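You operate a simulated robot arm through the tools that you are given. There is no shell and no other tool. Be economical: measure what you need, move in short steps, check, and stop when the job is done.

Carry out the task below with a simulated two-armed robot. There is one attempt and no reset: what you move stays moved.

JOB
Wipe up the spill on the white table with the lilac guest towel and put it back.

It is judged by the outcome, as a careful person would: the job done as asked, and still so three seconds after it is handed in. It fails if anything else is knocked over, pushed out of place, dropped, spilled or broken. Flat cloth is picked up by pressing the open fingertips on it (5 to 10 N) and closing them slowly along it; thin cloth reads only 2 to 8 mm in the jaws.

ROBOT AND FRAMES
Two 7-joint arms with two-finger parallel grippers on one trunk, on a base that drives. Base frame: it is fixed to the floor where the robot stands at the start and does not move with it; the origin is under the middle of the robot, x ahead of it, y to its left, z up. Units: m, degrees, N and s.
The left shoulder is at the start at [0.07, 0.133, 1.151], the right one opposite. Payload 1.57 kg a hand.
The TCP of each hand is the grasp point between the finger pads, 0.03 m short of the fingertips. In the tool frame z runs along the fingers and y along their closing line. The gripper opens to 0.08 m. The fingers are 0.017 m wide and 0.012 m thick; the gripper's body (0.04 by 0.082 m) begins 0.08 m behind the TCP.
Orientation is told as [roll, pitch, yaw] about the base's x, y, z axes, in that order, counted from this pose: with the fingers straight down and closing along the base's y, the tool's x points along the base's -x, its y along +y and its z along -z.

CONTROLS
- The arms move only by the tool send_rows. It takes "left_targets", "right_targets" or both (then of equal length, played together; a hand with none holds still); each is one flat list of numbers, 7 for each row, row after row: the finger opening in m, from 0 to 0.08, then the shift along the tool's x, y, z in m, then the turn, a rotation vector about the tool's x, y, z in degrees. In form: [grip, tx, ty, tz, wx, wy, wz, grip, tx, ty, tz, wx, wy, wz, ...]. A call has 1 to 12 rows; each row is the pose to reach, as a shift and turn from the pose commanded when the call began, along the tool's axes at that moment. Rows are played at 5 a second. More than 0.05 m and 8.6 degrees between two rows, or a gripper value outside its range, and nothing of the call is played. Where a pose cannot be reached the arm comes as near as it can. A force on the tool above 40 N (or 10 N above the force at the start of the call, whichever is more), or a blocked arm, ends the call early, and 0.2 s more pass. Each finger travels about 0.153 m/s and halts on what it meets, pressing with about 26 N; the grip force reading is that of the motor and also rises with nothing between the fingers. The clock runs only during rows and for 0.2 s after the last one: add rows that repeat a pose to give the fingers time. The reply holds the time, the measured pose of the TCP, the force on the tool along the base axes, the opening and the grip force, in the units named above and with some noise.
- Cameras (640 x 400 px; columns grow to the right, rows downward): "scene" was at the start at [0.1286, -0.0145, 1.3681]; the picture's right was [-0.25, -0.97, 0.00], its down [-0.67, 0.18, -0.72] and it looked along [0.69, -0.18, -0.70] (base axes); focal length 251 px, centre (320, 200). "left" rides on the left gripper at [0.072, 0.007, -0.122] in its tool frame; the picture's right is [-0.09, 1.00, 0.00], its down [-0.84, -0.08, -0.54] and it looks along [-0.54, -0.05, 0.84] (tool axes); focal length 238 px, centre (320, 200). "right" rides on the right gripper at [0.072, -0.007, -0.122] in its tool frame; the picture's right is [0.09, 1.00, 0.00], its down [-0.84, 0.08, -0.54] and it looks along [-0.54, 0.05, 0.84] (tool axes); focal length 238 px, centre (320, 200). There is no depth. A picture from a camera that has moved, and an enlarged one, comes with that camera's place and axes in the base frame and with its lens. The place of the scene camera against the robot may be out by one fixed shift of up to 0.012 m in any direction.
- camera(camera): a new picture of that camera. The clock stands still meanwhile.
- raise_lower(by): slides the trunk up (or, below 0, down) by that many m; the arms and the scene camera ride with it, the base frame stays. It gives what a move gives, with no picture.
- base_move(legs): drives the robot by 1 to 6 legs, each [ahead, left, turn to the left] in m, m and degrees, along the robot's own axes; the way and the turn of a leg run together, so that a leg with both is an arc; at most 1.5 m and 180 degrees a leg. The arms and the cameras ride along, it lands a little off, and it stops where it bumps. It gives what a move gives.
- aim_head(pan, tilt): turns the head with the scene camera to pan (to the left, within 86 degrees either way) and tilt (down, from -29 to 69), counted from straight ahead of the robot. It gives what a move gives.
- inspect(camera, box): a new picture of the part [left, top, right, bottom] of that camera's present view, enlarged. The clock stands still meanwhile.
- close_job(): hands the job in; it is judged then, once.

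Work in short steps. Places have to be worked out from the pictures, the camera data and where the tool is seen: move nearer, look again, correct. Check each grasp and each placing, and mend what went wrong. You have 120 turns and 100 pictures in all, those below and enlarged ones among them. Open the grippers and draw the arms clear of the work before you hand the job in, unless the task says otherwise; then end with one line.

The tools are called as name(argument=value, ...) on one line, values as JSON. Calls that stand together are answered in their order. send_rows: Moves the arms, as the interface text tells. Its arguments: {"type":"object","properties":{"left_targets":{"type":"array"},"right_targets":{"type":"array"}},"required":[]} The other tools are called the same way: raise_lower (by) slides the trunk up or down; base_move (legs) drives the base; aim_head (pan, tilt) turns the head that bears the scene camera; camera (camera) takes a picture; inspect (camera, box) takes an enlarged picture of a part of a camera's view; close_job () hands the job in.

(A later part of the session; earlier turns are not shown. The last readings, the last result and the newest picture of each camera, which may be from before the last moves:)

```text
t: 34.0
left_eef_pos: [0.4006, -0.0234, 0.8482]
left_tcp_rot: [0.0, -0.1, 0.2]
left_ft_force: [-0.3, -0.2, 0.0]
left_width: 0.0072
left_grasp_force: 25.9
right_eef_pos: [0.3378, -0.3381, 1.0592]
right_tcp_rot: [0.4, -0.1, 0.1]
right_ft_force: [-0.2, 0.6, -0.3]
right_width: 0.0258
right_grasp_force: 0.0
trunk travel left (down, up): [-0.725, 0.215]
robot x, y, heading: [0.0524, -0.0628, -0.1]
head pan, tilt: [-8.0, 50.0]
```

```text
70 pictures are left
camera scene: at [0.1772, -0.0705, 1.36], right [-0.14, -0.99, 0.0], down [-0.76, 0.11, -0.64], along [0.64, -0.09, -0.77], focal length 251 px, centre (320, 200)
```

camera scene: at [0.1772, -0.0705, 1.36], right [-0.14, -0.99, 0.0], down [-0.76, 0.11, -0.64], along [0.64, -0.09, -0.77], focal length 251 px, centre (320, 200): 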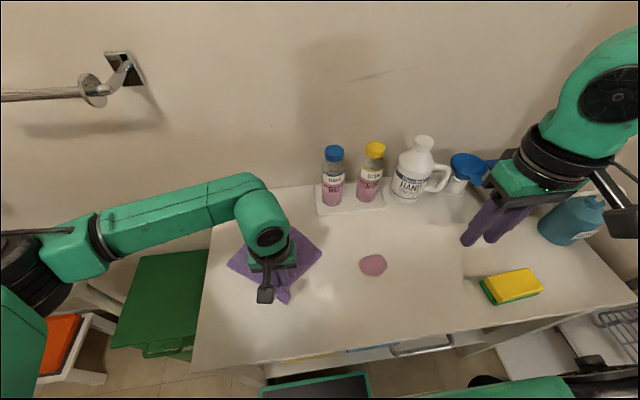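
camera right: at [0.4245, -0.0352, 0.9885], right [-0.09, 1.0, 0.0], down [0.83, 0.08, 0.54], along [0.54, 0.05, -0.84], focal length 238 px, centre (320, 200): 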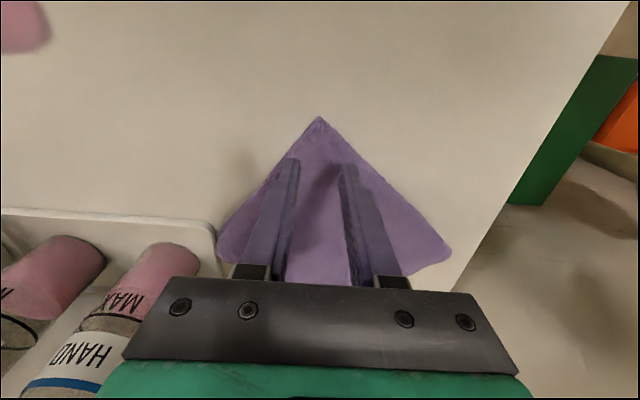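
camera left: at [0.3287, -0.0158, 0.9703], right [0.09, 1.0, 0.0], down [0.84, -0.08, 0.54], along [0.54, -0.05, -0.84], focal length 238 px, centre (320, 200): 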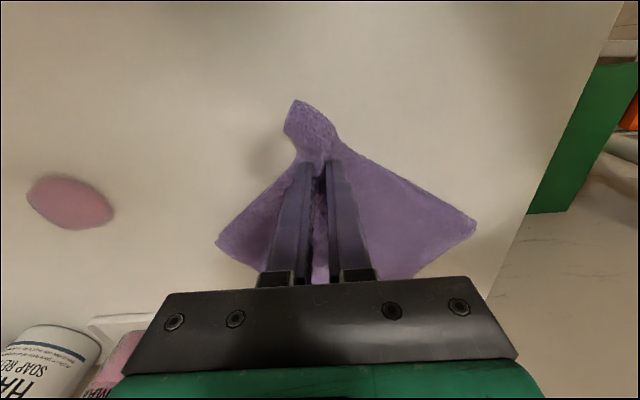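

The towel follows nicely. I drive right 0.2 m to bring it over the spill; the right hand stays high and nearer the robot than the sponge and bottles.

base_move(legs=[[0.0, -0.2, 0]])

camera(camera="left")

camera(camera="scene")

```text
t: 35.6
left_eef_pos: [0.4004, -0.2234, 0.8479]
left_tcp_rot: [-0.1, 0.0, 0.2]
left_ft_force: [0.1, 0.2, -0.8]
left_width: 0.007
left_grasp_force: 26.2
right_eef_pos: [0.3399, -0.5372, 1.0581]
right_tcp_rot: [0.3, -0.1, 0.2]
right_ft_force: [0.0, -0.1, 0.4]
right_width: 0.0262
right_grasp_force: 0.0
trunk travel left (down, up): [-0.725, 0.215]
robot x, y, heading: [0.0506, -0.2694, -0.1]
head pan, tilt: [-8.0, 50.0]
```

```text
69 pictures are left
camera left: at [0.3295, -0.215, 0.9703], right [0.09, 1.0, 0.0], down [0.84, -0.07, 0.54], along [0.54, -0.05, -0.84], focal length 238 px, centre (320, 200)
```

left: 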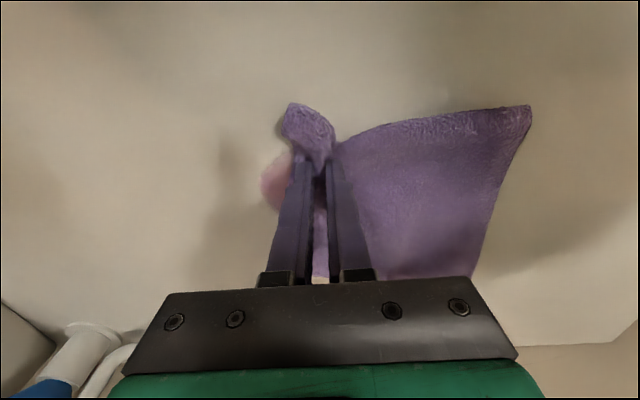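

```text
68 pictures are left
camera scene: at [0.1777, -0.2696, 1.36], right [-0.14, -0.99, 0.0], down [-0.76, 0.1, -0.64], along [0.64, -0.09, -0.77], focal length 251 px, centre (320, 200)
```

scene: 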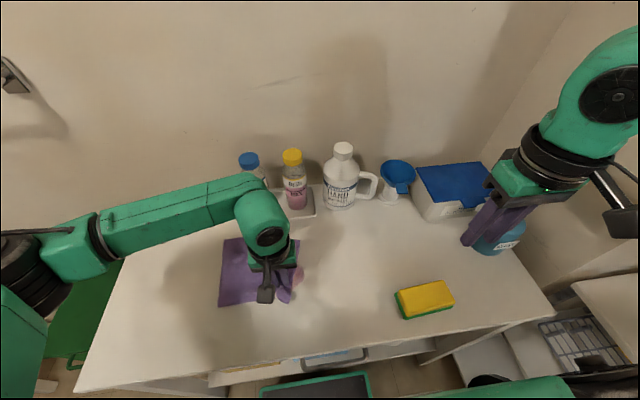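

The towel trails flat, with the pinched corner right beside the spill. I press down lightly and rub across the spill.

send_rows(left_targets=[0, -0.01, 0, 0.008, 0, 0, 0, 0, -0.01, -0.02, 0.01, 0, 0, 0, 0, -0.01, -0.04, 0.01, 0, 0, 0, 0, -0.01, -0.06, 0.01, 0, 0, 0, 0, -0.03, -0.06, 0.01, 0, 0, 0, 0, -0.03, -0.035, 0.01, 0, 0, 0, 0, -0.03, -0.01, 0.01, 0, 0, 0, 0, 0.005, -0.01, 0.01, 0, 0, 0, 0, 0.005, -0.035, 0.01, 0, 0, 0, 0, 0.005, -0.06, 0.01, 0, 0, 0, 0, -0.01, -0.07, 0.01, 0, 0, 0])

camera(camera="left")

inspect(camera="scene", box=[180, 190, 380, 330])

```text
t: 38.0
left_eef_pos: [0.4106, -0.2932, 0.8372]
left_tcp_rot: [0.0, -0.1, 0.2]
left_ft_force: [-1.2, 0.7, 4.6]
left_width: 0.007
left_grasp_force: 25.7
right_eef_pos: [0.3391, -0.5374, 1.0589]
right_tcp_rot: [0.4, 0.0, 0.2]
right_ft_force: [0.3, -0.8, -0.5]
right_width: 0.026
right_grasp_force: 0.1
trunk travel left (down, up): [-0.725, 0.215]
robot x, y, heading: [0.0516, -0.2648, 0.2]
head pan, tilt: [-8.0, 50.0]
```

```text
67 pictures are left
camera left: at [0.3394, -0.2863, 0.9599], right [0.09, 1.0, 0.0], down [0.84, -0.07, 0.54], along [0.54, -0.05, -0.84], focal length 238 px, centre (320, 200)
```

left: 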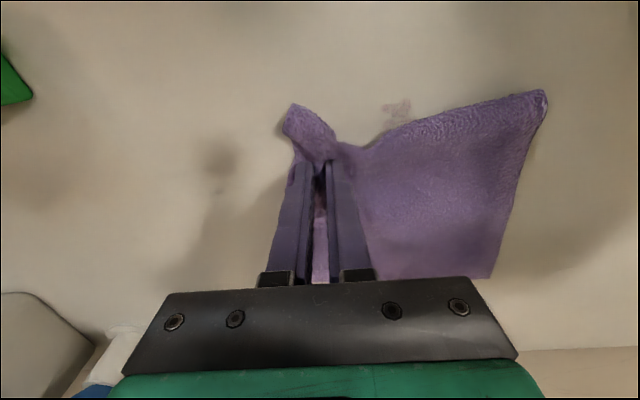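

```text
2.86 times, centred on (280, 260) of scene
camera zoom: at [0.1771, -0.2705, 1.36], right [-0.14, -0.99, 0.0], down [-0.76, 0.1, -0.64], along [0.64, -0.09, -0.77], focal length 716 px, centre (434, 29)
```

zoom: 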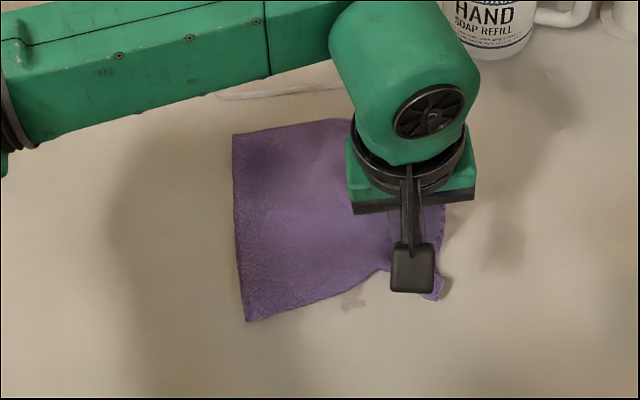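

Most is wiped; a faint remnant shows at about [0.376, -0.245]. I lift a little, go back and wipe through that strip twice.

send_rows(left_targets=[0, 0.01, 0.03, -0.02, 0, 0, 0, 0, 0.025, 0.06, -0.02, 0, 0, 0, 0, 0.035, 0.085, -0.01, 0, 0, 0, 0, 0.035, 0.085, 0.0, 0, 0, 0, 0, 0.035, 0.06, 0.001, 0, 0, 0, 0, 0.035, 0.035, 0.001, 0, 0, 0, 0, 0.035, 0.01, 0.001, 0, 0, 0, 0, 0.05, 0.01, 0.001, 0, 0, 0, 0, 0.05, 0.04, 0.001, 0, 0, 0, 0, 0.045, 0.07, 0.001, 0, 0, 0, 0, 0.025, 0.04, 0.001, 0, 0, 0, 0, 0.025, 0.0, 0.001, 0, 0, 0])

camera(camera="left")

```text
t: 40.6
left_eef_pos: [0.3862, -0.2953, 0.8378]
left_tcp_rot: [0.0, -0.1, 0.2]
left_ft_force: [1.4, 1.9, 5.0]
left_width: 0.007
left_grasp_force: 26.4
right_eef_pos: [0.3387, -0.5386, 1.0584]
right_tcp_rot: [0.4, -0.2, 0.2]
right_ft_force: [0.2, 0.4, -0.7]
right_width: 0.0259
right_grasp_force: 0.1
trunk travel left (down, up): [-0.725, 0.215]
robot x, y, heading: [0.0538, -0.2663, -0.1]
head pan, tilt: [-8.0, 50.0]
```

```text
65 pictures are left
camera left: at [0.3145, -0.2875, 0.9593], right [0.09, 1.0, 0.0], down [0.84, -0.07, 0.54], along [0.54, -0.05, -0.84], focal length 238 px, centre (320, 200)
```

left: 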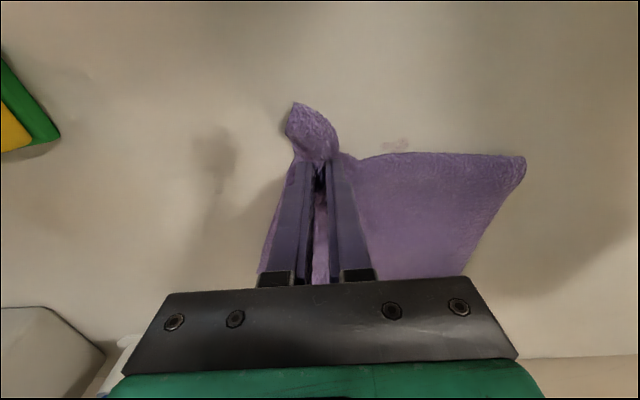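

A small trace remains at about [0.379, -0.244], beside my last strokes. I go over it again a bit more firmly.

send_rows(left_targets=[0, 0, 0.03, -0.02, 0, 0, 0, 0, 0.005, 0.06, -0.02, 0, 0, 0, 0, 0.005, 0.08, 0.0, 0, 0, 0, 0, 0.005, 0.065, 0.0025, 0, 0, 0, 0, 0.005, 0.045, 0.0025, 0, 0, 0, 0, 0.005, 0.025, 0.0025, 0, 0, 0, 0, 0.013, 0.03, 0.0025, 0, 0, 0, 0, 0.013, 0.05, 0.0025, 0, 0, 0, 0, 0.013, 0.07, 0.0025, 0, 0, 0, 0, 0.0, 0.055, 0.0025, 0, 0, 0, 0, 0.0, 0.035, 0.0025, 0, 0, 0, 0, 0.0, 0.0, 0.0, 0, 0, 0])

camera(camera="left")

```text
t: 43.2
left_eef_pos: [0.383, -0.2925, 0.8374]
left_tcp_rot: [0.1, -0.1, 0.2]
left_ft_force: [1.5, 6.5, 20.1]
left_width: 0.007
left_grasp_force: 25.8
right_eef_pos: [0.3375, -0.5371, 1.0593]
right_tcp_rot: [0.4, -0.2, 0.1]
right_ft_force: [0.4, -0.5, 0.0]
right_width: 0.0257
right_grasp_force: 0.0
trunk travel left (down, up): [-0.725, 0.215]
robot x, y, heading: [0.052, -0.2662, 0.2]
head pan, tilt: [-8.0, 50.0]
```

```text
64 pictures are left
camera left: at [0.3128, -0.2865, 0.9589], right [0.09, 1.0, 0.0], down [0.84, -0.07, 0.54], along [0.54, -0.05, -0.84], focal length 238 px, centre (320, 200)
```

left: 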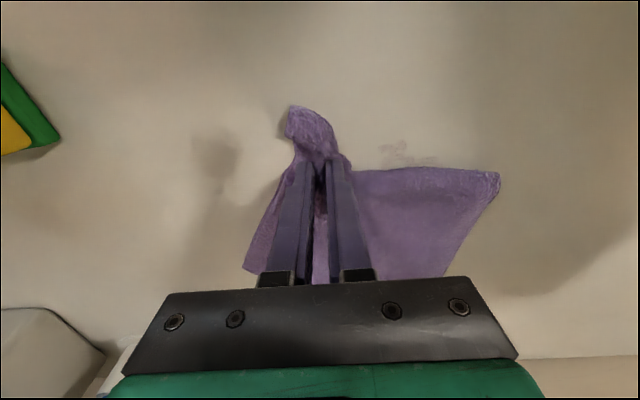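

I enlarge that trace to see what remains.

inspect(camera="left", box=[320, 100, 520, 220])

```text
3.20 times, centred on (420, 160) of left
camera zoom: at [0.3128, -0.2865, 0.9589], right [0.09, 1.0, 0.0], down [0.84, -0.07, 0.54], along [0.54, -0.05, -0.84], focal length 763 px, centre (0, 328)
```

zoom: 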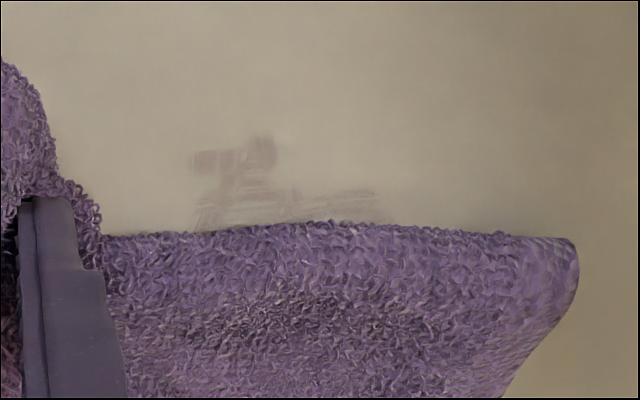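

Only a faint film remains. I lift the towel clear to see everything under it.

send_rows(left_targets=[0, 0, 0, -0.04, 0, 0, 0, 0, 0, 0, -0.08, 0, 0, 0, 0, 0, 0, -0.12, 0, 0, 0, 0, 0, 0, -0.16, 0, 0, 0, 0, 0.0, 0.02, -0.19, 0, 0, 0])

camera(camera="left")

inspect(camera="scene", box=[180, 190, 380, 330])

```text
t: 44.4
left_eef_pos: [0.3854, -0.2733, 1.028]
left_tcp_rot: [-0.1, 0.0, 0.2]
left_ft_force: [-0.3, 0.1, -0.8]
left_width: 0.0073
left_grasp_force: 25.8
right_eef_pos: [0.3393, -0.5362, 1.0579]
right_tcp_rot: [0.3, 0.0, 0.2]
right_ft_force: [-0.3, 1.0, 1.3]
right_width: 0.0263
right_grasp_force: 0.0
trunk travel left (down, up): [-0.725, 0.215]
robot x, y, heading: [0.0493, -0.2629, 0.1]
head pan, tilt: [-8.0, 50.0]
```

```text
62 pictures are left
camera left: at [0.3139, -0.2651, 1.1498], right [0.09, 1.0, 0.0], down [0.84, -0.07, 0.54], along [0.54, -0.05, -0.84], focal length 238 px, centre (320, 200)
```

left: 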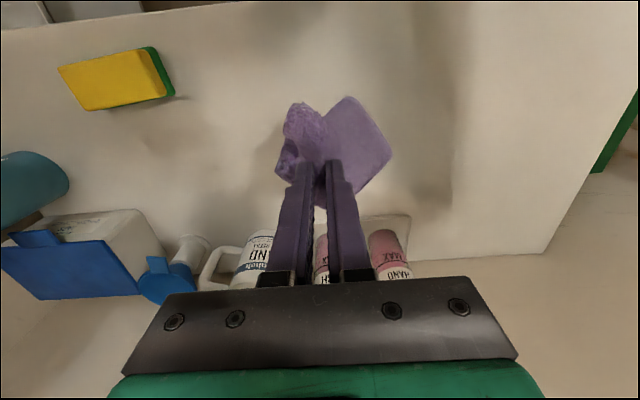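

```text
2.86 times, centred on (280, 260) of scene
camera zoom: at [0.1771, -0.2689, 1.36], right [-0.14, -0.99, 0.0], down [-0.76, 0.1, -0.64], along [0.64, -0.09, -0.77], focal length 716 px, centre (434, 29)
```

zoom: 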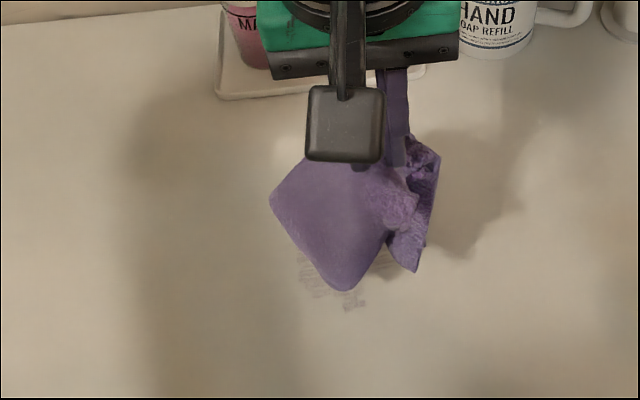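

A faint hatched film remains around x 0.38–0.42, y -0.26…-0.19. I carry the towel back a bit so I can lay it out flat again toward the spot.

send_rows(left_targets=[0, -0.01, 0.02, -0.03, 0, 0, 0, 0, -0.03, 0.055, -0.035, 0, 0, 0, 0, -0.05, 0.09, -0.035, 0, 0, 0, 0, -0.07, 0.125, -0.035, 0, 0, 0, 0, -0.09, 0.155, -0.035, 0, 0, 0, 0, -0.105, 0.175, -0.035, 0, 0, 0, 0, -0.105, 0.175, -0.035, 0, 0, 0])

inspect(camera="scene", box=[140, 150, 380, 330])

```text
t: 46.0
left_eef_pos: [0.4899, -0.0966, 1.06]
left_tcp_rot: [0.0, 0.0, 0.2]
left_ft_force: [-0.6, 1.1, -0.7]
left_width: 0.0068
left_grasp_force: 26.0
right_eef_pos: [0.3399, -0.5374, 1.0588]
right_tcp_rot: [0.4, 0.0, 0.2]
right_ft_force: [0.1, -0.1, -0.3]
right_width: 0.0258
right_grasp_force: 0.1
trunk travel left (down, up): [-0.725, 0.215]
robot x, y, heading: [0.0514, -0.2688, -0.2]
head pan, tilt: [-8.0, 50.0]
```

```text
2.22 times, centred on (260, 240) of scene
camera zoom: at [0.1776, -0.2708, 1.36], right [-0.14, -0.99, 0.0], down [-0.76, 0.11, -0.64], along [0.64, -0.09, -0.77], focal length 557 px, centre (453, 111)
```

zoom: 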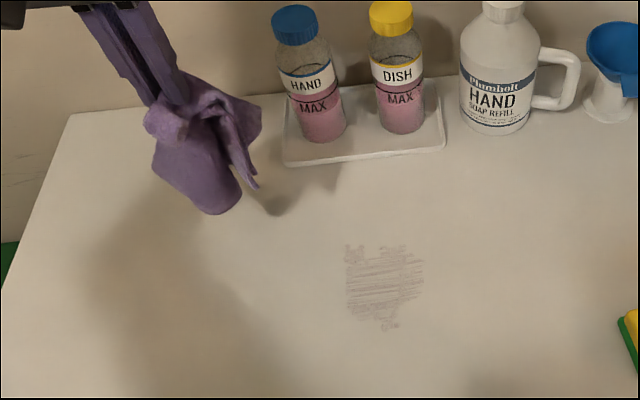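

Clear view: light streaks remain over about x 0.37–0.455, y -0.28…-0.20. I lay the towel out moving right, ending pressed at the area's far-left corner, and then will stroke along x.

send_rows(left_targets=[0, 0, 0.035, 0, 0, 0, 0, 0, 0, 0.065, 0, 0, 0, 0, 0, 0.003, 0.045, 0.027, 0, 0, 0, 0, 0.006, 0.025, 0.054, 0, 0, 0, 0, 0.009, 0.005, 0.081, 0, 0, 0, 0, 0.012, -0.015, 0.108, 0, 0, 0, 0, 0.015, -0.035, 0.135, 0, 0, 0, 0, 0.018, -0.055, 0.162, 0, 0, 0, 0, 0.022, -0.08, 0.189, 0, 0, 0, 0, 0.026, -0.105, 0.213, 0, 0, 0])

camera(camera="left")

inspect(camera="scene", box=[140, 150, 380, 330])

```text
t: 48.2
left_eef_pos: [0.4655, -0.2027, 0.8491]
left_tcp_rot: [0.0, 0.0, 0.2]
left_ft_force: [0.1, 0.0, 0.6]
left_width: 0.0068
left_grasp_force: 25.6
right_eef_pos: [0.3397, -0.5375, 1.058]
right_tcp_rot: [0.4, -0.1, 0.3]
right_ft_force: [0.3, 0.3, -0.2]
right_width: 0.026
right_grasp_force: 0.0
trunk travel left (down, up): [-0.725, 0.215]
robot x, y, heading: [0.0485, -0.2645, -0.1]
head pan, tilt: [-8.0, 50.0]
```

```text
59 pictures are left
camera left: at [0.3937, -0.1965, 0.9711], right [0.09, 1.0, 0.0], down [0.84, -0.08, 0.54], along [0.54, -0.05, -0.84], focal length 238 px, centre (320, 200)
```

left: 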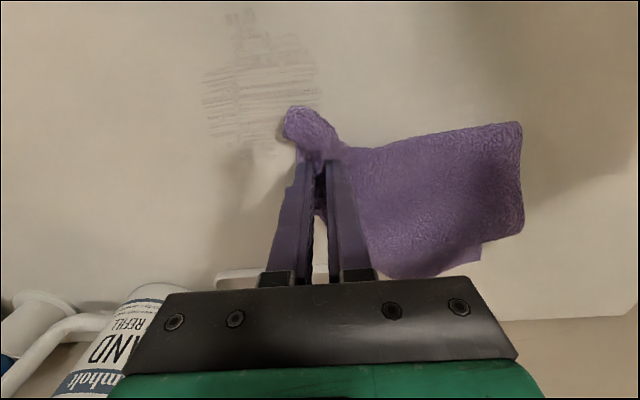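

```text
2.22 times, centred on (260, 240) of scene
camera zoom: at [0.1781, -0.2715, 1.3599], right [-0.14, -0.99, 0.0], down [-0.76, 0.11, -0.64], along [0.64, -0.09, -0.77], focal length 557 px, centre (453, 111)
```

zoom: 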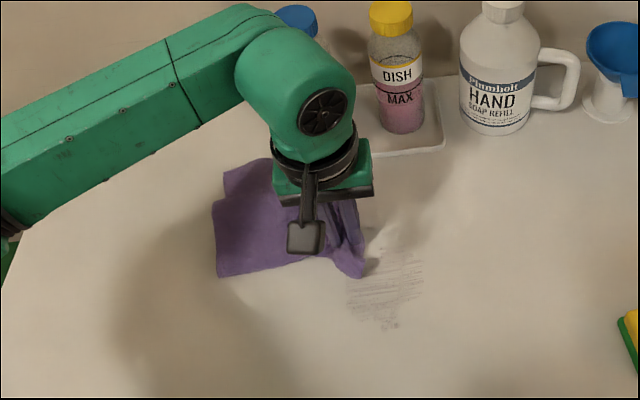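

I raster with strokes along x, stepping right 1 cm at a time under light pressure.

send_rows(left_targets=[0, 0, -0.003, 0.0115, 0, 0, 0, 0, 0.045, -0.003, 0.0115, 0, 0, 0, 0, 0.09, -0.003, 0.0115, 0, 0, 0, 0, 0.09, -0.013, 0.0115, 0, 0, 0, 0, 0.045, -0.013, 0.0115, 0, 0, 0, 0, 0, -0.013, 0.0115, 0, 0, 0, 0, 0, -0.023, 0.0115, 0, 0, 0, 0, 0.045, -0.023, 0.0115, 0, 0, 0, 0, 0.09, -0.023, 0.0115, 0, 0, 0, 0, 0.09, -0.033, 0.0115, 0, 0, 0, 0, 0.045, -0.033, 0.0115, 0, 0, 0, 0, 0, -0.033, 0.0115, 0, 0, 0])

send_rows(left_targets=[0, 0, -0.01, 0, 0, 0, 0, 0, 0.045, -0.01, 0, 0, 0, 0, 0, 0.09, -0.01, 0, 0, 0, 0, 0, 0.09, -0.02, 0, 0, 0, 0, 0, 0.045, -0.02, 0, 0, 0, 0, 0, 0, -0.02, 0, 0, 0, 0, 0, 0, -0.03, 0, 0, 0, 0, 0, 0.045, -0.03, 0, 0, 0, 0, 0, 0.09, -0.03, 0, 0, 0, 0, 0, 0.09, -0.04, 0, 0, 0, 0, 0, 0.045, -0.04, 0, 0, 0, 0, 0, 0, -0.04, 0, 0, 0, 0])

camera(camera="left")

inspect(camera="scene", box=[140, 150, 380, 330])

```text
t: 50.8
left_eef_pos: [0.4656, -0.2362, 0.8384]
left_tcp_rot: [-0.1, 0.0, 0.1]
left_ft_force: [-3.9, 0.1, 9.5]
left_width: 0.0068
left_grasp_force: 26.2
right_eef_pos: [0.338, -0.5371, 1.0587]
right_tcp_rot: [0.4, -0.2, 0.2]
right_ft_force: [-0.9, -0.4, 0.0]
right_width: 0.0263
right_grasp_force: 0.1
trunk travel left (down, up): [-0.725, 0.215]
robot x, y, heading: [0.0534, -0.2636, 0.3]
head pan, tilt: [-8.0, 50.0]
```

```text
t: 53.4
left_eef_pos: [0.4644, -0.2757, 0.8382]
left_tcp_rot: [-0.1, 0.0, 0.1]
left_ft_force: [-4.7, -0.3, 14.4]
left_width: 0.0067
left_grasp_force: 26.5
right_eef_pos: [0.3384, -0.5372, 1.0584]
right_tcp_rot: [0.3, -0.2, 0.2]
right_ft_force: [0.4, 0.2, 0.5]
right_width: 0.0261
right_grasp_force: 0.0
trunk travel left (down, up): [-0.725, 0.215]
robot x, y, heading: [0.0506, -0.2674, 0.2]
head pan, tilt: [-8.0, 50.0]
```

```text
57 pictures are left
camera left: at [0.393, -0.2688, 0.9606], right [0.09, 1.0, 0.0], down [0.84, -0.07, 0.54], along [0.54, -0.05, -0.84], focal length 238 px, centre (320, 200)
```

left: 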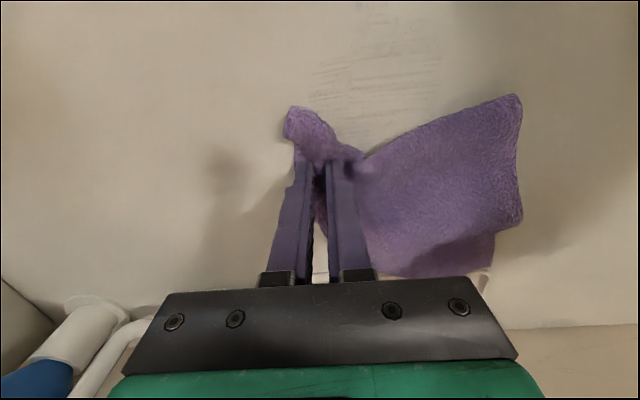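

```text
2.22 times, centred on (260, 240) of scene
camera zoom: at [0.1755, -0.2705, 1.3602], right [-0.14, -0.99, 0.0], down [-0.76, 0.1, -0.64], along [0.64, -0.09, -0.77], focal length 557 px, centre (453, 111)
```

zoom: 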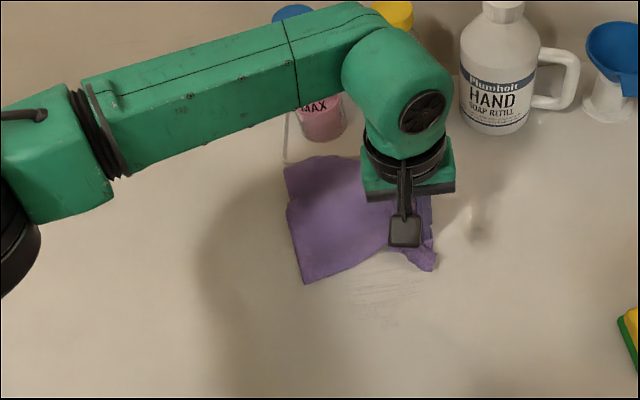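

The streaks are nearly gone. I do one more pass on the way back, keeping away from the tray.

send_rows(left_targets=[0, 0.02, 0.005, 0, 0, 0, 0, 0, 0.06, 0.005, 0, 0, 0, 0, 0, 0.1, 0.005, 0, 0, 0, 0, 0, 0.1, 0.015, 0, 0, 0, 0, 0, 0.055, 0.015, 0, 0, 0, 0, 0, 0.01, 0.015, 0, 0, 0, 0, 0, 0.01, 0.025, 0, 0, 0, 0, 0, 0.055, 0.025, 0, 0, 0, 0, 0, 0.1, 0.025, 0, 0, 0, 0, 0, 0.1, 0.035, 0, 0, 0, 0, 0, 0.055, 0.035, 0, 0, 0, 0, 0, 0.01, 0.035, 0, 0, 0, 0])

send_rows(left_targets=[0, 0, 0.01, 0, 0, 0, 0, 0, 0.045, 0.01, 0, 0, 0, 0, 0, 0.09, 0.01, 0, 0, 0, 0, 0, 0.09, 0.02, 0, 0, 0, 0, 0, 0.045, 0.02, 0, 0, 0, 0, 0, 0, 0.02, 0, 0, 0, 0, 0, 0, 0.03, 0, 0, 0, 0, 0, 0.045, 0.03, 0, 0, 0, 0, 0, 0.09, 0.03, 0, 0, 0, 0, 0, 0.09, 0.04, 0, 0, 0, 0, 0, 0.045, 0.04, 0, 0, 0, 0, 0, 0, 0.04, 0, 0, 0, 0])

send_rows(left_targets=[0, 0, 0, -0.04, 0, 0, 0, 0, 0, 0, -0.08, 0, 0, 0, 0, 0, 0, -0.12, 0, 0, 0, 0, 0, 0.01, -0.16, 0, 0, 0, 0, -0.01, 0.04, -0.2, 0, 0, 0, 0, -0.02, 0.08, -0.22, 0, 0, 0, 0, -0.03, 0.12, -0.225, 0, 0, 0, 0, -0.03, 0.12, -0.225, 0, 0, 0])

inspect(camera="scene", box=[140, 150, 380, 330])

```text
t: 56.0
left_eef_pos: [0.4532, -0.2413, 0.8387]
left_tcp_rot: [0.0, 0.0, 0.2]
left_ft_force: [-3.6, 1.1, 10.1]
left_width: 0.0067
left_grasp_force: 25.4
right_eef_pos: [0.3384, -0.5384, 1.057]
right_tcp_rot: [0.4, -0.1, 0.3]
right_ft_force: [-1.0, 0.1, -0.4]
right_width: 0.0261
right_grasp_force: 0.1
trunk travel left (down, up): [-0.725, 0.215]
robot x, y, heading: [0.0536, -0.2669, 0.2]
head pan, tilt: [-8.0, 50.0]
```

```text
t: 58.6
left_eef_pos: [0.4531, -0.201, 0.8382]
left_tcp_rot: [0.1, 0.0, 0.1]
left_ft_force: [-5.8, 0.8, 15.3]
left_width: 0.0069
left_grasp_force: 25.6
right_eef_pos: [0.3374, -0.5379, 1.0595]
right_tcp_rot: [0.4, -0.2, 0.2]
right_ft_force: [-0.8, -0.3, -0.2]
right_width: 0.0261
right_grasp_force: 0.0
trunk travel left (down, up): [-0.725, 0.215]
robot x, y, heading: [0.0523, -0.2666, 0.0]
head pan, tilt: [-8.0, 50.0]
```

```text
refused: row 5 steps farther than a row can; nothing moved
```

```text
2.22 times, centred on (260, 240) of scene
camera zoom: at [0.1751, -0.2715, 1.3602], right [-0.14, -0.99, 0.0], down [-0.76, 0.11, -0.64], along [0.64, -0.09, -0.76], focal length 557 px, centre (453, 111)
```

zoom: 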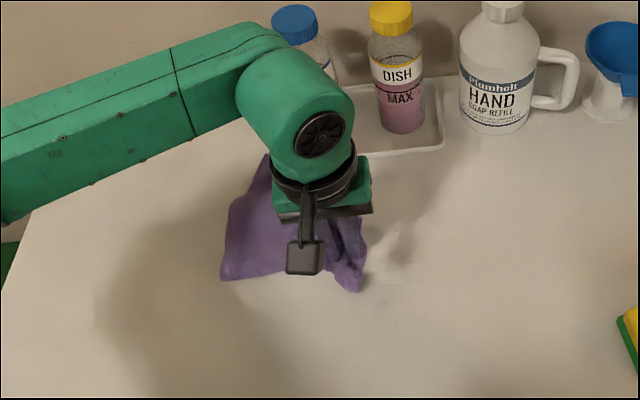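

It looks clean. I lift the towel with smaller steps to see the area beneath it.

send_rows(left_targets=[0, 0, 0, -0.04, 0, 0, 0, 0, 0, 0, -0.08, 0, 0, 0, 0, 0, 0, -0.12, 0, 0, 0, 0, 0, 0.01, -0.16, 0, 0, 0, 0, 0, 0.03, -0.195, 0, 0, 0, 0, 0, 0.07, -0.21, 0, 0, 0, 0, -0.01, 0.11, -0.22, 0, 0, 0, 0, -0.01, 0.13, -0.225, 0, 0, 0])

inspect(camera="scene", box=[140, 150, 380, 330])

```text
t: 60.4
left_eef_pos: [0.4645, -0.0702, 1.0622]
left_tcp_rot: [-0.1, 0.1, 0.0]
left_ft_force: [1.2, -0.1, -0.5]
left_width: 0.0065
left_grasp_force: 25.8
right_eef_pos: [0.3399, -0.5373, 1.0589]
right_tcp_rot: [0.3, -0.2, 0.1]
right_ft_force: [0.2, 0.1, -0.1]
right_width: 0.0257
right_grasp_force: 0.1
trunk travel left (down, up): [-0.725, 0.215]
robot x, y, heading: [0.0541, -0.2661, 0.1]
head pan, tilt: [-8.0, 50.0]
```

```text
2.22 times, centred on (260, 240) of scene
camera zoom: at [0.1774, -0.2702, 1.36], right [-0.14, -0.99, 0.0], down [-0.76, 0.1, -0.64], along [0.64, -0.09, -0.77], focal length 557 px, centre (453, 111)
```

zoom: 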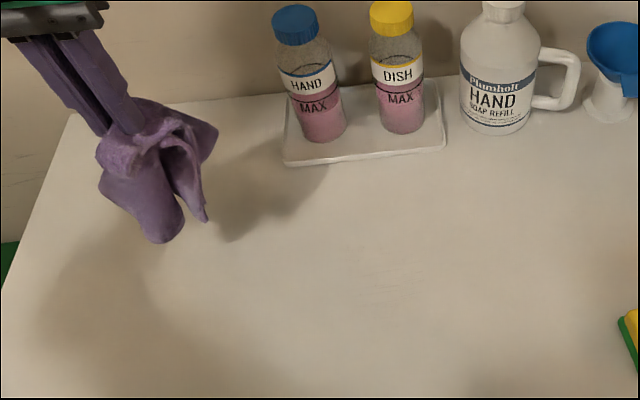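

inspect(camera="scene", box=[250, 230, 330, 280])

```text
8.00 times, centred on (290, 255) of scene
camera zoom: at [0.1774, -0.2702, 1.36], right [-0.14, -0.99, 0.0], down [-0.76, 0.1, -0.64], along [0.64, -0.09, -0.77], focal length 2005 px, centre (560, -240)
```

zoom: 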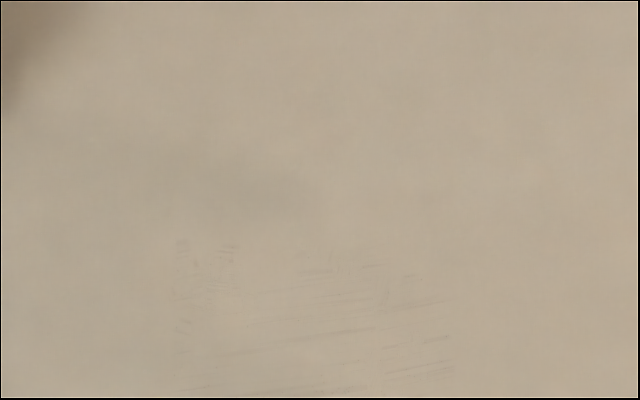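

Only the faintest traces remain. For thoroughness I do one more round, so I lay the towel down toward the area again.

send_rows(left_targets=[0, 0, 0.03, 0, 0, 0, 0, 0, 0, 0.01, 0.027, 0, 0, 0, 0, 0, -0.01, 0.054, 0, 0, 0, 0, 0, -0.03, 0.081, 0, 0, 0, 0, 0, -0.05, 0.108, 0, 0, 0, 0, 0, -0.07, 0.135, 0, 0, 0, 0, 0, -0.09, 0.162, 0, 0, 0, 0, 0, -0.11, 0.189, 0, 0, 0, 0, 0, -0.125, 0.211, 0, 0, 0, 0, 0, -0.13, 0.223, 0, 0, 0])

send_rows(left_targets=[0, 0, -0.04, 0.001, 0, 0, 0, 0, 0, -0.08, 0.001, 0, 0, 0, 0, 0.009, -0.085, 0.001, 0, 0, 0, 0, 0.009, -0.04, 0.001, 0, 0, 0, 0, 0.009, 0, 0.001, 0, 0, 0, 0, 0.018, -0.003, 0.001, 0, 0, 0, 0, 0.018, -0.045, 0.001, 0, 0, 0, 0, 0.018, -0.085, 0.001, 0, 0, 0, 0, 0.027, -0.085, 0.001, 0, 0, 0, 0, 0.027, -0.045, 0.001, 0, 0, 0, 0, 0.027, 0, 0.001, 0, 0, 0, 0, 0.036, 0, 0.001, 0, 0, 0])

send_rows(left_targets=[0, 0, -0.04, 0, 0, 0, 0, 0, 0, -0.085, 0, 0, 0, 0, 0, 0.009, -0.085, 0, 0, 0, 0, 0, 0.009, -0.04, 0, 0, 0, 0, 0, 0.009, 0, 0, 0, 0, 0, 0, 0.018, -0.003, 0, 0, 0, 0, 0, 0.018, -0.045, 0, 0, 0, 0, 0, 0.018, -0.085, 0, 0, 0, 0, 0, 0.027, -0.085, 0, 0, 0, 0, 0, 0.027, -0.045, 0, 0, 0, 0, 0, 0.027, 0, 0, 0, 0, 0, 0, 0.036, 0, 0, 0, 0, 0])

send_rows(left_targets=[0, 0, -0.04, 0, 0, 0, 0, 0, 0, -0.085, 0, 0, 0, 0, 0, 0.01, -0.085, 0, 0, 0, 0, 0, 0.01, -0.04, 0, 0, 0, 0, 0, 0.01, 0, 0, 0, 0, 0])

send_rows(left_targets=[0, 0, 0, -0.04, 0, 0, 0, 0, 0, 0, -0.08, 0, 0, 0, 0, 0, 0, -0.12, 0, 0, 0, 0, 0, 0.01, -0.16, 0, 0, 0, 0, 0, 0.03, -0.195, 0, 0, 0, 0, 0, 0.07, -0.21, 0, 0, 0, 0, -0.01, 0.11, -0.22, 0, 0, 0, 0, -0.01, 0.13, -0.225, 0, 0, 0])

camera(camera="scene")

inspect(camera="scene", box=[240, 220, 340, 300])

```text
t: 62.6
left_eef_pos: [0.4647, -0.2006, 0.8392]
left_tcp_rot: [-0.1, -0.1, 0.2]
left_ft_force: [1.2, 1.7, 6.1]
left_width: 0.0065
left_grasp_force: 26.1
right_eef_pos: [0.3389, -0.5352, 1.0582]
right_tcp_rot: [0.3, -0.1, 0.2]
right_ft_force: [1.0, 0.2, 0.7]
right_width: 0.026
right_grasp_force: 0.0
trunk travel left (down, up): [-0.725, 0.215]
robot x, y, heading: [0.0544, -0.2652, 0.2]
head pan, tilt: [-8.0, 50.0]
```

```text
t: 65.2
left_eef_pos: [0.4309, -0.1998, 0.8398]
left_tcp_rot: [0.0, 0.0, 0.2]
left_ft_force: [3.8, 2.3, 9.8]
left_width: 0.0064
left_grasp_force: 26.3
right_eef_pos: [0.3393, -0.5371, 1.0576]
right_tcp_rot: [0.5, -0.1, 0.3]
right_ft_force: [-0.4, 0.1, 0.1]
right_width: 0.0261
right_grasp_force: 0.1
trunk travel left (down, up): [-0.725, 0.215]
robot x, y, heading: [0.054, -0.2658, 0.2]
head pan, tilt: [-8.0, 50.0]
```

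```text
t: 67.8
left_eef_pos: [0.3937, -0.2005, 0.8388]
left_tcp_rot: [0.0, 0.0, 0.3]
left_ft_force: [4.5, 2.0, 13.6]
left_width: 0.0067
left_grasp_force: 25.9
right_eef_pos: [0.3397, -0.5374, 1.0571]
right_tcp_rot: [0.3, -0.1, 0.1]
right_ft_force: [-0.6, -0.2, -0.6]
right_width: 0.0261
right_grasp_force: 0.1
trunk travel left (down, up): [-0.725, 0.215]
robot x, y, heading: [0.0537, -0.265, 0.2]
head pan, tilt: [-8.0, 50.0]
```

```text
t: 69.0
left_eef_pos: [0.3813, -0.2009, 0.8385]
left_tcp_rot: [-0.1, 0.0, 0.1]
left_ft_force: [0.7, -2.3, 8.7]
left_width: 0.0065
left_grasp_force: 26.2
right_eef_pos: [0.3388, -0.5371, 1.0581]
right_tcp_rot: [0.4, -0.2, 0.2]
right_ft_force: [-0.2, -0.1, -0.3]
right_width: 0.026
right_grasp_force: 0.0
trunk travel left (down, up): [-0.725, 0.215]
robot x, y, heading: [0.0509, -0.267, 0.2]
head pan, tilt: [-8.0, 50.0]
```

```text
t: 70.8
left_eef_pos: [0.3916, -0.07, 1.0645]
left_tcp_rot: [0.0, 0.0, 0.1]
left_ft_force: [-0.3, -0.1, -0.4]
left_width: 0.0066
left_grasp_force: 25.8
right_eef_pos: [0.3382, -0.5369, 1.0585]
right_tcp_rot: [0.3, 0.0, 0.1]
right_ft_force: [0.5, 0.2, 0.3]
right_width: 0.026
right_grasp_force: 0.1
trunk travel left (down, up): [-0.725, 0.215]
robot x, y, heading: [0.0475, -0.2663, 0.1]
head pan, tilt: [-8.0, 50.0]
```

```text
52 pictures are left
camera scene: at [0.1773, -0.2704, 1.36], right [-0.14, -0.99, 0.0], down [-0.76, 0.11, -0.64], along [0.64, -0.09, -0.77], focal length 251 px, centre (320, 200)
```

scene: 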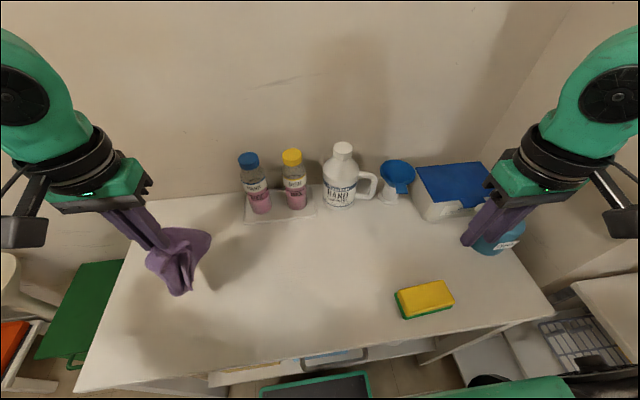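

```text
5.00 times, centred on (290, 260) of scene
camera zoom: at [0.1773, -0.2704, 1.36], right [-0.14, -0.99, 0.0], down [-0.76, 0.11, -0.64], along [0.64, -0.09, -0.77], focal length 1253 px, centre (470, -100)
```

zoom: 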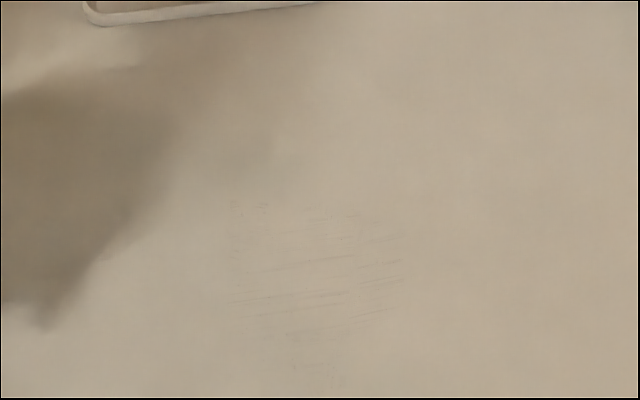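

It is almost invisible now. I do one last dense pass along x to get the fine gaps between strokes.

send_rows(left_targets=[0, 0, 0.03, 0, 0, 0, 0, 0, 0, 0.01, 0.027, 0, 0, 0, 0, 0, -0.01, 0.054, 0, 0, 0, 0, 0, -0.03, 0.081, 0, 0, 0, 0, 0, -0.05, 0.108, 0, 0, 0, 0, 0, -0.07, 0.135, 0, 0, 0, 0, 0.005, -0.09, 0.162, 0, 0, 0, 0, 0.015, -0.11, 0.189, 0, 0, 0, 0, 0.025, -0.12, 0.212, 0, 0, 0, 0, 0.025, -0.125, 0.2255, 0, 0, 0])

send_rows(left_targets=[0, -0.048, 0, 0, 0, 0, 0, 0, -0.095, 0, 0, 0, 0, 0, 0, -0.095, -0.006, 0, 0, 0, 0, 0, -0.048, -0.006, 0, 0, 0, 0, 0, 0, -0.006, 0, 0, 0, 0, 0, 0, -0.012, 0, 0, 0, 0, 0, -0.048, -0.012, 0, 0, 0, 0, 0, -0.095, -0.012, 0, 0, 0, 0, 0, -0.095, -0.018, 0, 0, 0, 0, 0, -0.048, -0.018, 0, 0, 0, 0, 0, 0, -0.018, 0, 0, 0, 0, 0, 0, -0.024, 0, 0, 0, 0])

send_rows(left_targets=[0, -0.048, 0, 0, 0, 0, 0, 0, -0.095, 0, 0, 0, 0, 0, 0, -0.095, -0.006, 0, 0, 0, 0, 0, -0.048, -0.006, 0, 0, 0, 0, 0, 0, -0.006, 0, 0, 0, 0, 0, 0, -0.012, 0, 0, 0, 0, 0, -0.048, -0.012, 0, 0, 0, 0, 0, -0.095, -0.012, 0, 0, 0, 0, 0, -0.095, -0.018, 0, 0, 0, 0, 0, -0.048, -0.018, 0, 0, 0, 0, 0, 0, -0.018, 0, 0, 0, 0, 0, 0, -0.024, 0, 0, 0, 0])

send_rows(left_targets=[0, -0.048, 0, 0, 0, 0, 0, 0, -0.095, 0, 0, 0, 0, 0, 0, -0.095, -0.006, 0, 0, 0, 0, 0, -0.048, -0.006, 0, 0, 0, 0, 0, 0, -0.006, 0, 0, 0, 0, 0, 0, -0.012, 0, 0, 0, 0, 0, -0.048, -0.012, 0, 0, 0, 0, 0, -0.095, -0.012, 0, 0, 0, 0, 0, -0.095, -0.018, 0, 0, 0, 0, 0, -0.048, -0.018, 0, 0, 0, 0, 0, 0, -0.018, 0, 0, 0, 0, 0, 0, -0.024, 0, 0, 0, 0])

send_rows(left_targets=[0, -0.048, 0, 0, 0, 0, 0, 0, -0.095, 0, 0, 0, 0, 0, 0, -0.095, -0.006, 0, 0, 0, 0, 0, -0.048, -0.006, 0, 0, 0, 0, 0, 0, -0.006, 0, 0, 0, 0, 0, 0, -0.012, 0, 0, 0, 0, 0, -0.048, -0.012, 0, 0, 0, 0, 0, -0.095, -0.012, 0, 0, 0, 0])

camera(camera="left")

camera(camera="scene")

```text
t: 73.0
left_eef_pos: [0.3676, -0.195, 0.8384]
left_tcp_rot: [-0.1, -0.2, 0.2]
left_ft_force: [2.4, 3.3, 12.4]
left_width: 0.0064
left_grasp_force: 25.6
right_eef_pos: [0.3387, -0.5377, 1.0578]
right_tcp_rot: [0.4, -0.2, 0.2]
right_ft_force: [-1.1, 0.1, 0.3]
right_width: 0.0259
right_grasp_force: 0.1
trunk travel left (down, up): [-0.725, 0.215]
robot x, y, heading: [0.0537, -0.2666, -0.2]
head pan, tilt: [-8.0, 50.0]
```

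```text
t: 75.6
left_eef_pos: [0.3668, -0.2186, 0.8388]
left_tcp_rot: [0.0, 0.0, 0.1]
left_ft_force: [0.0, 5.0, 14.8]
left_width: 0.0061
left_grasp_force: 25.7
right_eef_pos: [0.3387, -0.5362, 1.0581]
right_tcp_rot: [0.4, -0.3, 0.2]
right_ft_force: [0.2, -0.2, 1.0]
right_width: 0.026
right_grasp_force: 0.0
trunk travel left (down, up): [-0.725, 0.215]
robot x, y, heading: [0.0525, -0.2655, 0.1]
head pan, tilt: [-8.0, 50.0]
```

```text
t: 78.2
left_eef_pos: [0.3662, -0.2425, 0.8376]
left_tcp_rot: [0.1, 0.1, 0.1]
left_ft_force: [-0.4, 4.7, 14.1]
left_width: 0.0065
left_grasp_force: 25.7
right_eef_pos: [0.338, -0.5359, 1.0583]
right_tcp_rot: [0.3, -0.3, 0.2]
right_ft_force: [-0.3, 1.0, 0.6]
right_width: 0.0262
right_grasp_force: 0.1
trunk travel left (down, up): [-0.725, 0.215]
robot x, y, heading: [0.0513, -0.2629, -0.2]
head pan, tilt: [-8.0, 50.0]
```

```text
t: 80.8
left_eef_pos: [0.3667, -0.2666, 0.8378]
left_tcp_rot: [0.0, 0.0, 0.2]
left_ft_force: [-0.6, 5.2, 14.7]
left_width: 0.0064
left_grasp_force: 26.4
right_eef_pos: [0.3388, -0.5355, 1.0597]
right_tcp_rot: [0.3, -0.1, 0.1]
right_ft_force: [0.7, 0.0, 0.0]
right_width: 0.0257
right_grasp_force: 0.1
trunk travel left (down, up): [-0.725, 0.215]
robot x, y, heading: [0.0549, -0.2695, 0.2]
head pan, tilt: [-8.0, 50.0]
```

```text
t: 82.6
left_eef_pos: [0.46, -0.2793, 0.839]
left_tcp_rot: [-0.1, 0.0, 0.0]
left_ft_force: [-4.1, -0.2, 11.7]
left_width: 0.0061
left_grasp_force: 26.1
right_eef_pos: [0.3373, -0.5369, 1.0576]
right_tcp_rot: [0.4, -0.2, 0.1]
right_ft_force: [0.0, 0.5, 0.8]
right_width: 0.026
right_grasp_force: 0.1
trunk travel left (down, up): [-0.725, 0.215]
robot x, y, heading: [0.051, -0.2669, 0.2]
head pan, tilt: [-8.0, 50.0]
```

```text
50 pictures are left
camera left: at [0.389, -0.2723, 0.9607], right [0.09, 1.0, 0.0], down [0.84, -0.08, 0.54], along [0.54, -0.05, -0.84], focal length 238 px, centre (320, 200)
```

left: 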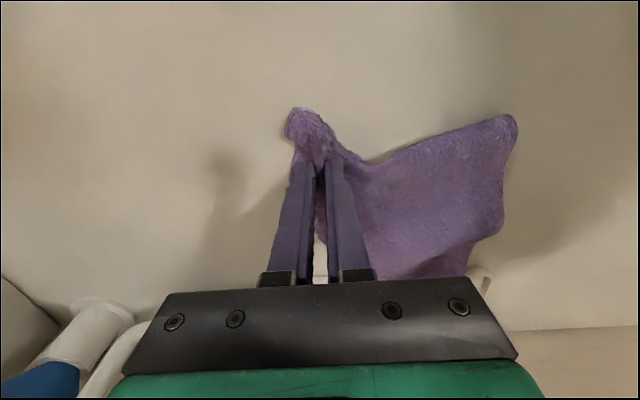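

```text
49 pictures are left
camera scene: at [0.1754, -0.2706, 1.3602], right [-0.14, -0.99, 0.0], down [-0.76, 0.11, -0.64], along [0.64, -0.09, -0.77], focal length 251 px, centre (320, 200)
```

scene: 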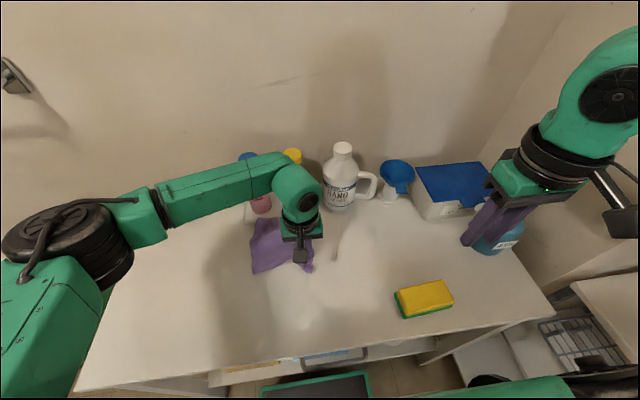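

The spill area looks clean. Now I put the towel back: I lift it high, a bit toward the robot and clear of the tray, and drive left.

send_rows(left_targets=[0, 0.005, 0.0, -0.04, 0, 0, 0, 0, 0.01, 0, -0.08, 0, 0, 0, 0, 0.015, 0, -0.12, 0, 0, 0, 0, 0.02, 0.0, -0.16, 0, 0, 0, 0, 0.03, 0.0, -0.2, 0, 0, 0, 0, 0.04, 0.0, -0.24, 0, 0, 0])

inspect(camera="scene", box=[200, 180, 400, 320])

base_move(legs=[[0.0, 0.29, 0]])

camera(camera="scene")

```text
t: 84.0
left_eef_pos: [0.4247, -0.2796, 1.0784]
left_tcp_rot: [0.0, 0.0, 0.2]
left_ft_force: [-1.0, 0.2, -0.9]
left_width: 0.0061
left_grasp_force: 25.9
right_eef_pos: [0.3398, -0.5385, 1.0577]
right_tcp_rot: [0.4, -0.2, 0.2]
right_ft_force: [-0.9, 0.3, -0.3]
right_width: 0.026
right_grasp_force: 0.1
trunk travel left (down, up): [-0.725, 0.215]
robot x, y, heading: [0.0531, -0.2685, -0.1]
head pan, tilt: [-8.0, 50.0]
```

```text
2.86 times, centred on (300, 250) of scene
camera zoom: at [0.177, -0.2709, 1.36], right [-0.14, -0.99, 0.0], down [-0.76, 0.11, -0.64], along [0.64, -0.09, -0.77], focal length 716 px, centre (377, 57)
```

zoom: 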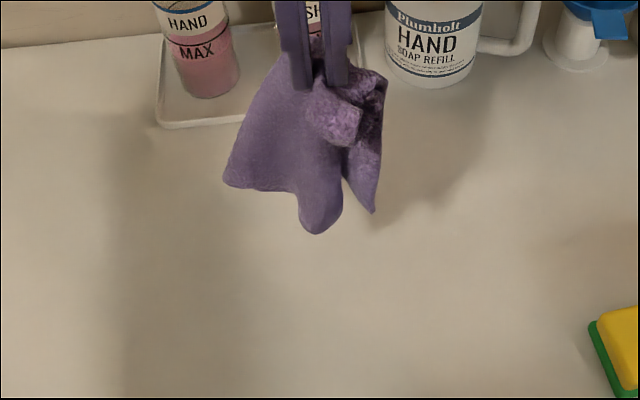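

```text
t: 86.0
left_eef_pos: [0.4211, 0.011, 1.0773]
left_tcp_rot: [0.0, -0.1, 0.2]
left_ft_force: [1.5, -0.8, -0.3]
left_width: 0.0059
left_grasp_force: 26.4
right_eef_pos: [0.3393, -0.2477, 1.0585]
right_tcp_rot: [0.4, -0.1, 0.1]
right_ft_force: [-0.1, 0.3, 0.2]
right_width: 0.0259
right_grasp_force: 0.1
trunk travel left (down, up): [-0.725, 0.215]
robot x, y, heading: [0.0507, 0.0249, -0.1]
head pan, tilt: [-8.0, 50.0]
```

```text
47 pictures are left
camera scene: at [0.1772, 0.0198, 1.3599], right [-0.14, -0.99, 0.0], down [-0.76, 0.11, -0.64], along [0.64, -0.09, -0.77], focal length 251 px, centre (320, 200)
```

scene: 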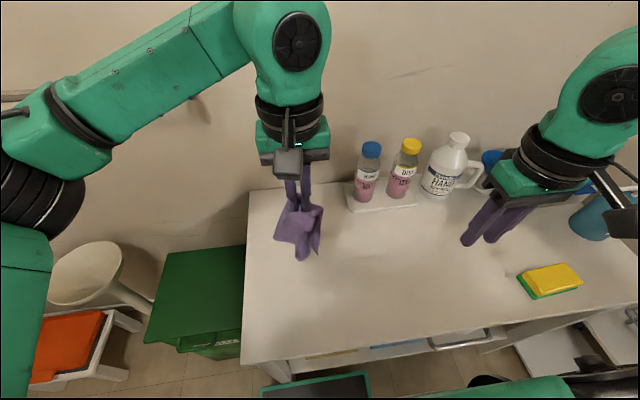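

The table is clean. I carry the towel to above where its far-left corner belongs, then lower it while moving diagonally toward the near-right corner.

send_rows(left_targets=[0, -0.04, 0.013, 0, 0, 0, 0, 0, -0.08, 0.026, 0, 0, 0, 0, 0, -0.12, 0.04, 0, 0, 0, 0, 0, -0.155, 0.053, 0, 0, 0, 0, 0, -0.19, 0.064, 0, 0, 0, 0, 0, -0.19, 0.064, 0, 0, 0, 0])

send_rows(left_targets=[0, 0.012, -0.013, 0.03, 0, 0, 0, 0, 0.025, -0.027, 0.06, 0, 0, 0, 0, 0.038, -0.04, 0.085, 0, 0, 0, 0, 0.052, -0.055, 0.11, 0, 0, 0, 0, 0.066, -0.07, 0.135, 0, 0, 0, 0, 0.08, -0.085, 0.16, 0, 0, 0, 0, 0.095, -0.1, 0.185, 0, 0, 0, 0, 0.11, -0.117, 0.205, 0, 0, 0, 0, 0.126, -0.133, 0.225, 0, 0, 0, 0, 0.128, -0.133, 0.23, 0, 0, 0])

camera(camera="left")

inspect(camera="scene", box=[220, 150, 420, 300])

```text
t: 87.4
left_eef_pos: [0.6124, 0.0779, 1.0768]
left_tcp_rot: [0.0, -0.1, 0.1]
left_ft_force: [0.0, 0.2, -0.1]
left_width: 0.0061
left_grasp_force: 25.9
right_eef_pos: [0.3381, -0.2451, 1.0579]
right_tcp_rot: [0.3, -0.1, 0.3]
right_ft_force: [0.0, 0.1, 1.1]
right_width: 0.0259
right_grasp_force: 0.0
trunk travel left (down, up): [-0.725, 0.215]
robot x, y, heading: [0.0519, 0.0231, -0.0]
head pan, tilt: [-8.0, 50.0]
```

```text
t: 89.6
left_eef_pos: [0.4843, -0.0565, 0.8481]
left_tcp_rot: [-0.1, 0.0, 0.2]
left_ft_force: [-0.9, -0.4, 0.2]
left_width: 0.0062
left_grasp_force: 26.2
right_eef_pos: [0.3387, -0.2446, 1.0582]
right_tcp_rot: [0.3, -0.1, 0.3]
right_ft_force: [-0.3, -0.4, 0.3]
right_width: 0.0261
right_grasp_force: 0.0
trunk travel left (down, up): [-0.725, 0.215]
robot x, y, heading: [0.0496, 0.0241, 0.0]
head pan, tilt: [-8.0, 50.0]
```

```text
46 pictures are left
camera left: at [0.4139, -0.0496, 0.9701], right [0.09, 1.0, 0.0], down [0.84, -0.07, 0.54], along [0.54, -0.05, -0.84], focal length 238 px, centre (320, 200)
```

left: 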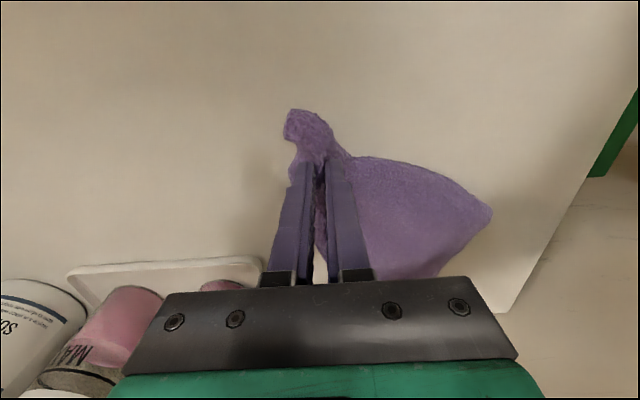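

```text
2.67 times, centred on (320, 225) of scene
camera zoom: at [0.1772, 0.0215, 1.36], right [-0.14, -0.99, 0.0], down [-0.76, 0.1, -0.64], along [0.64, -0.09, -0.77], focal length 668 px, centre (320, 133)
```

zoom: 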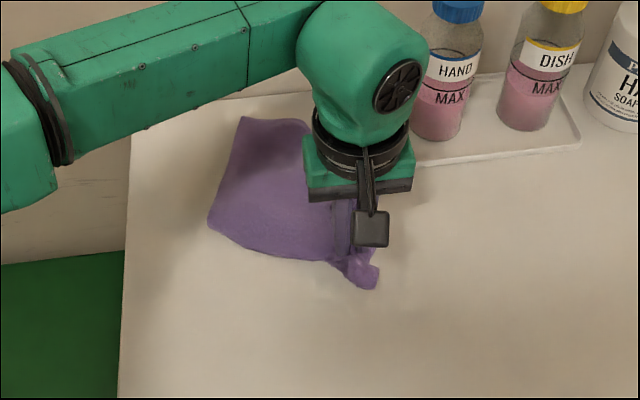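

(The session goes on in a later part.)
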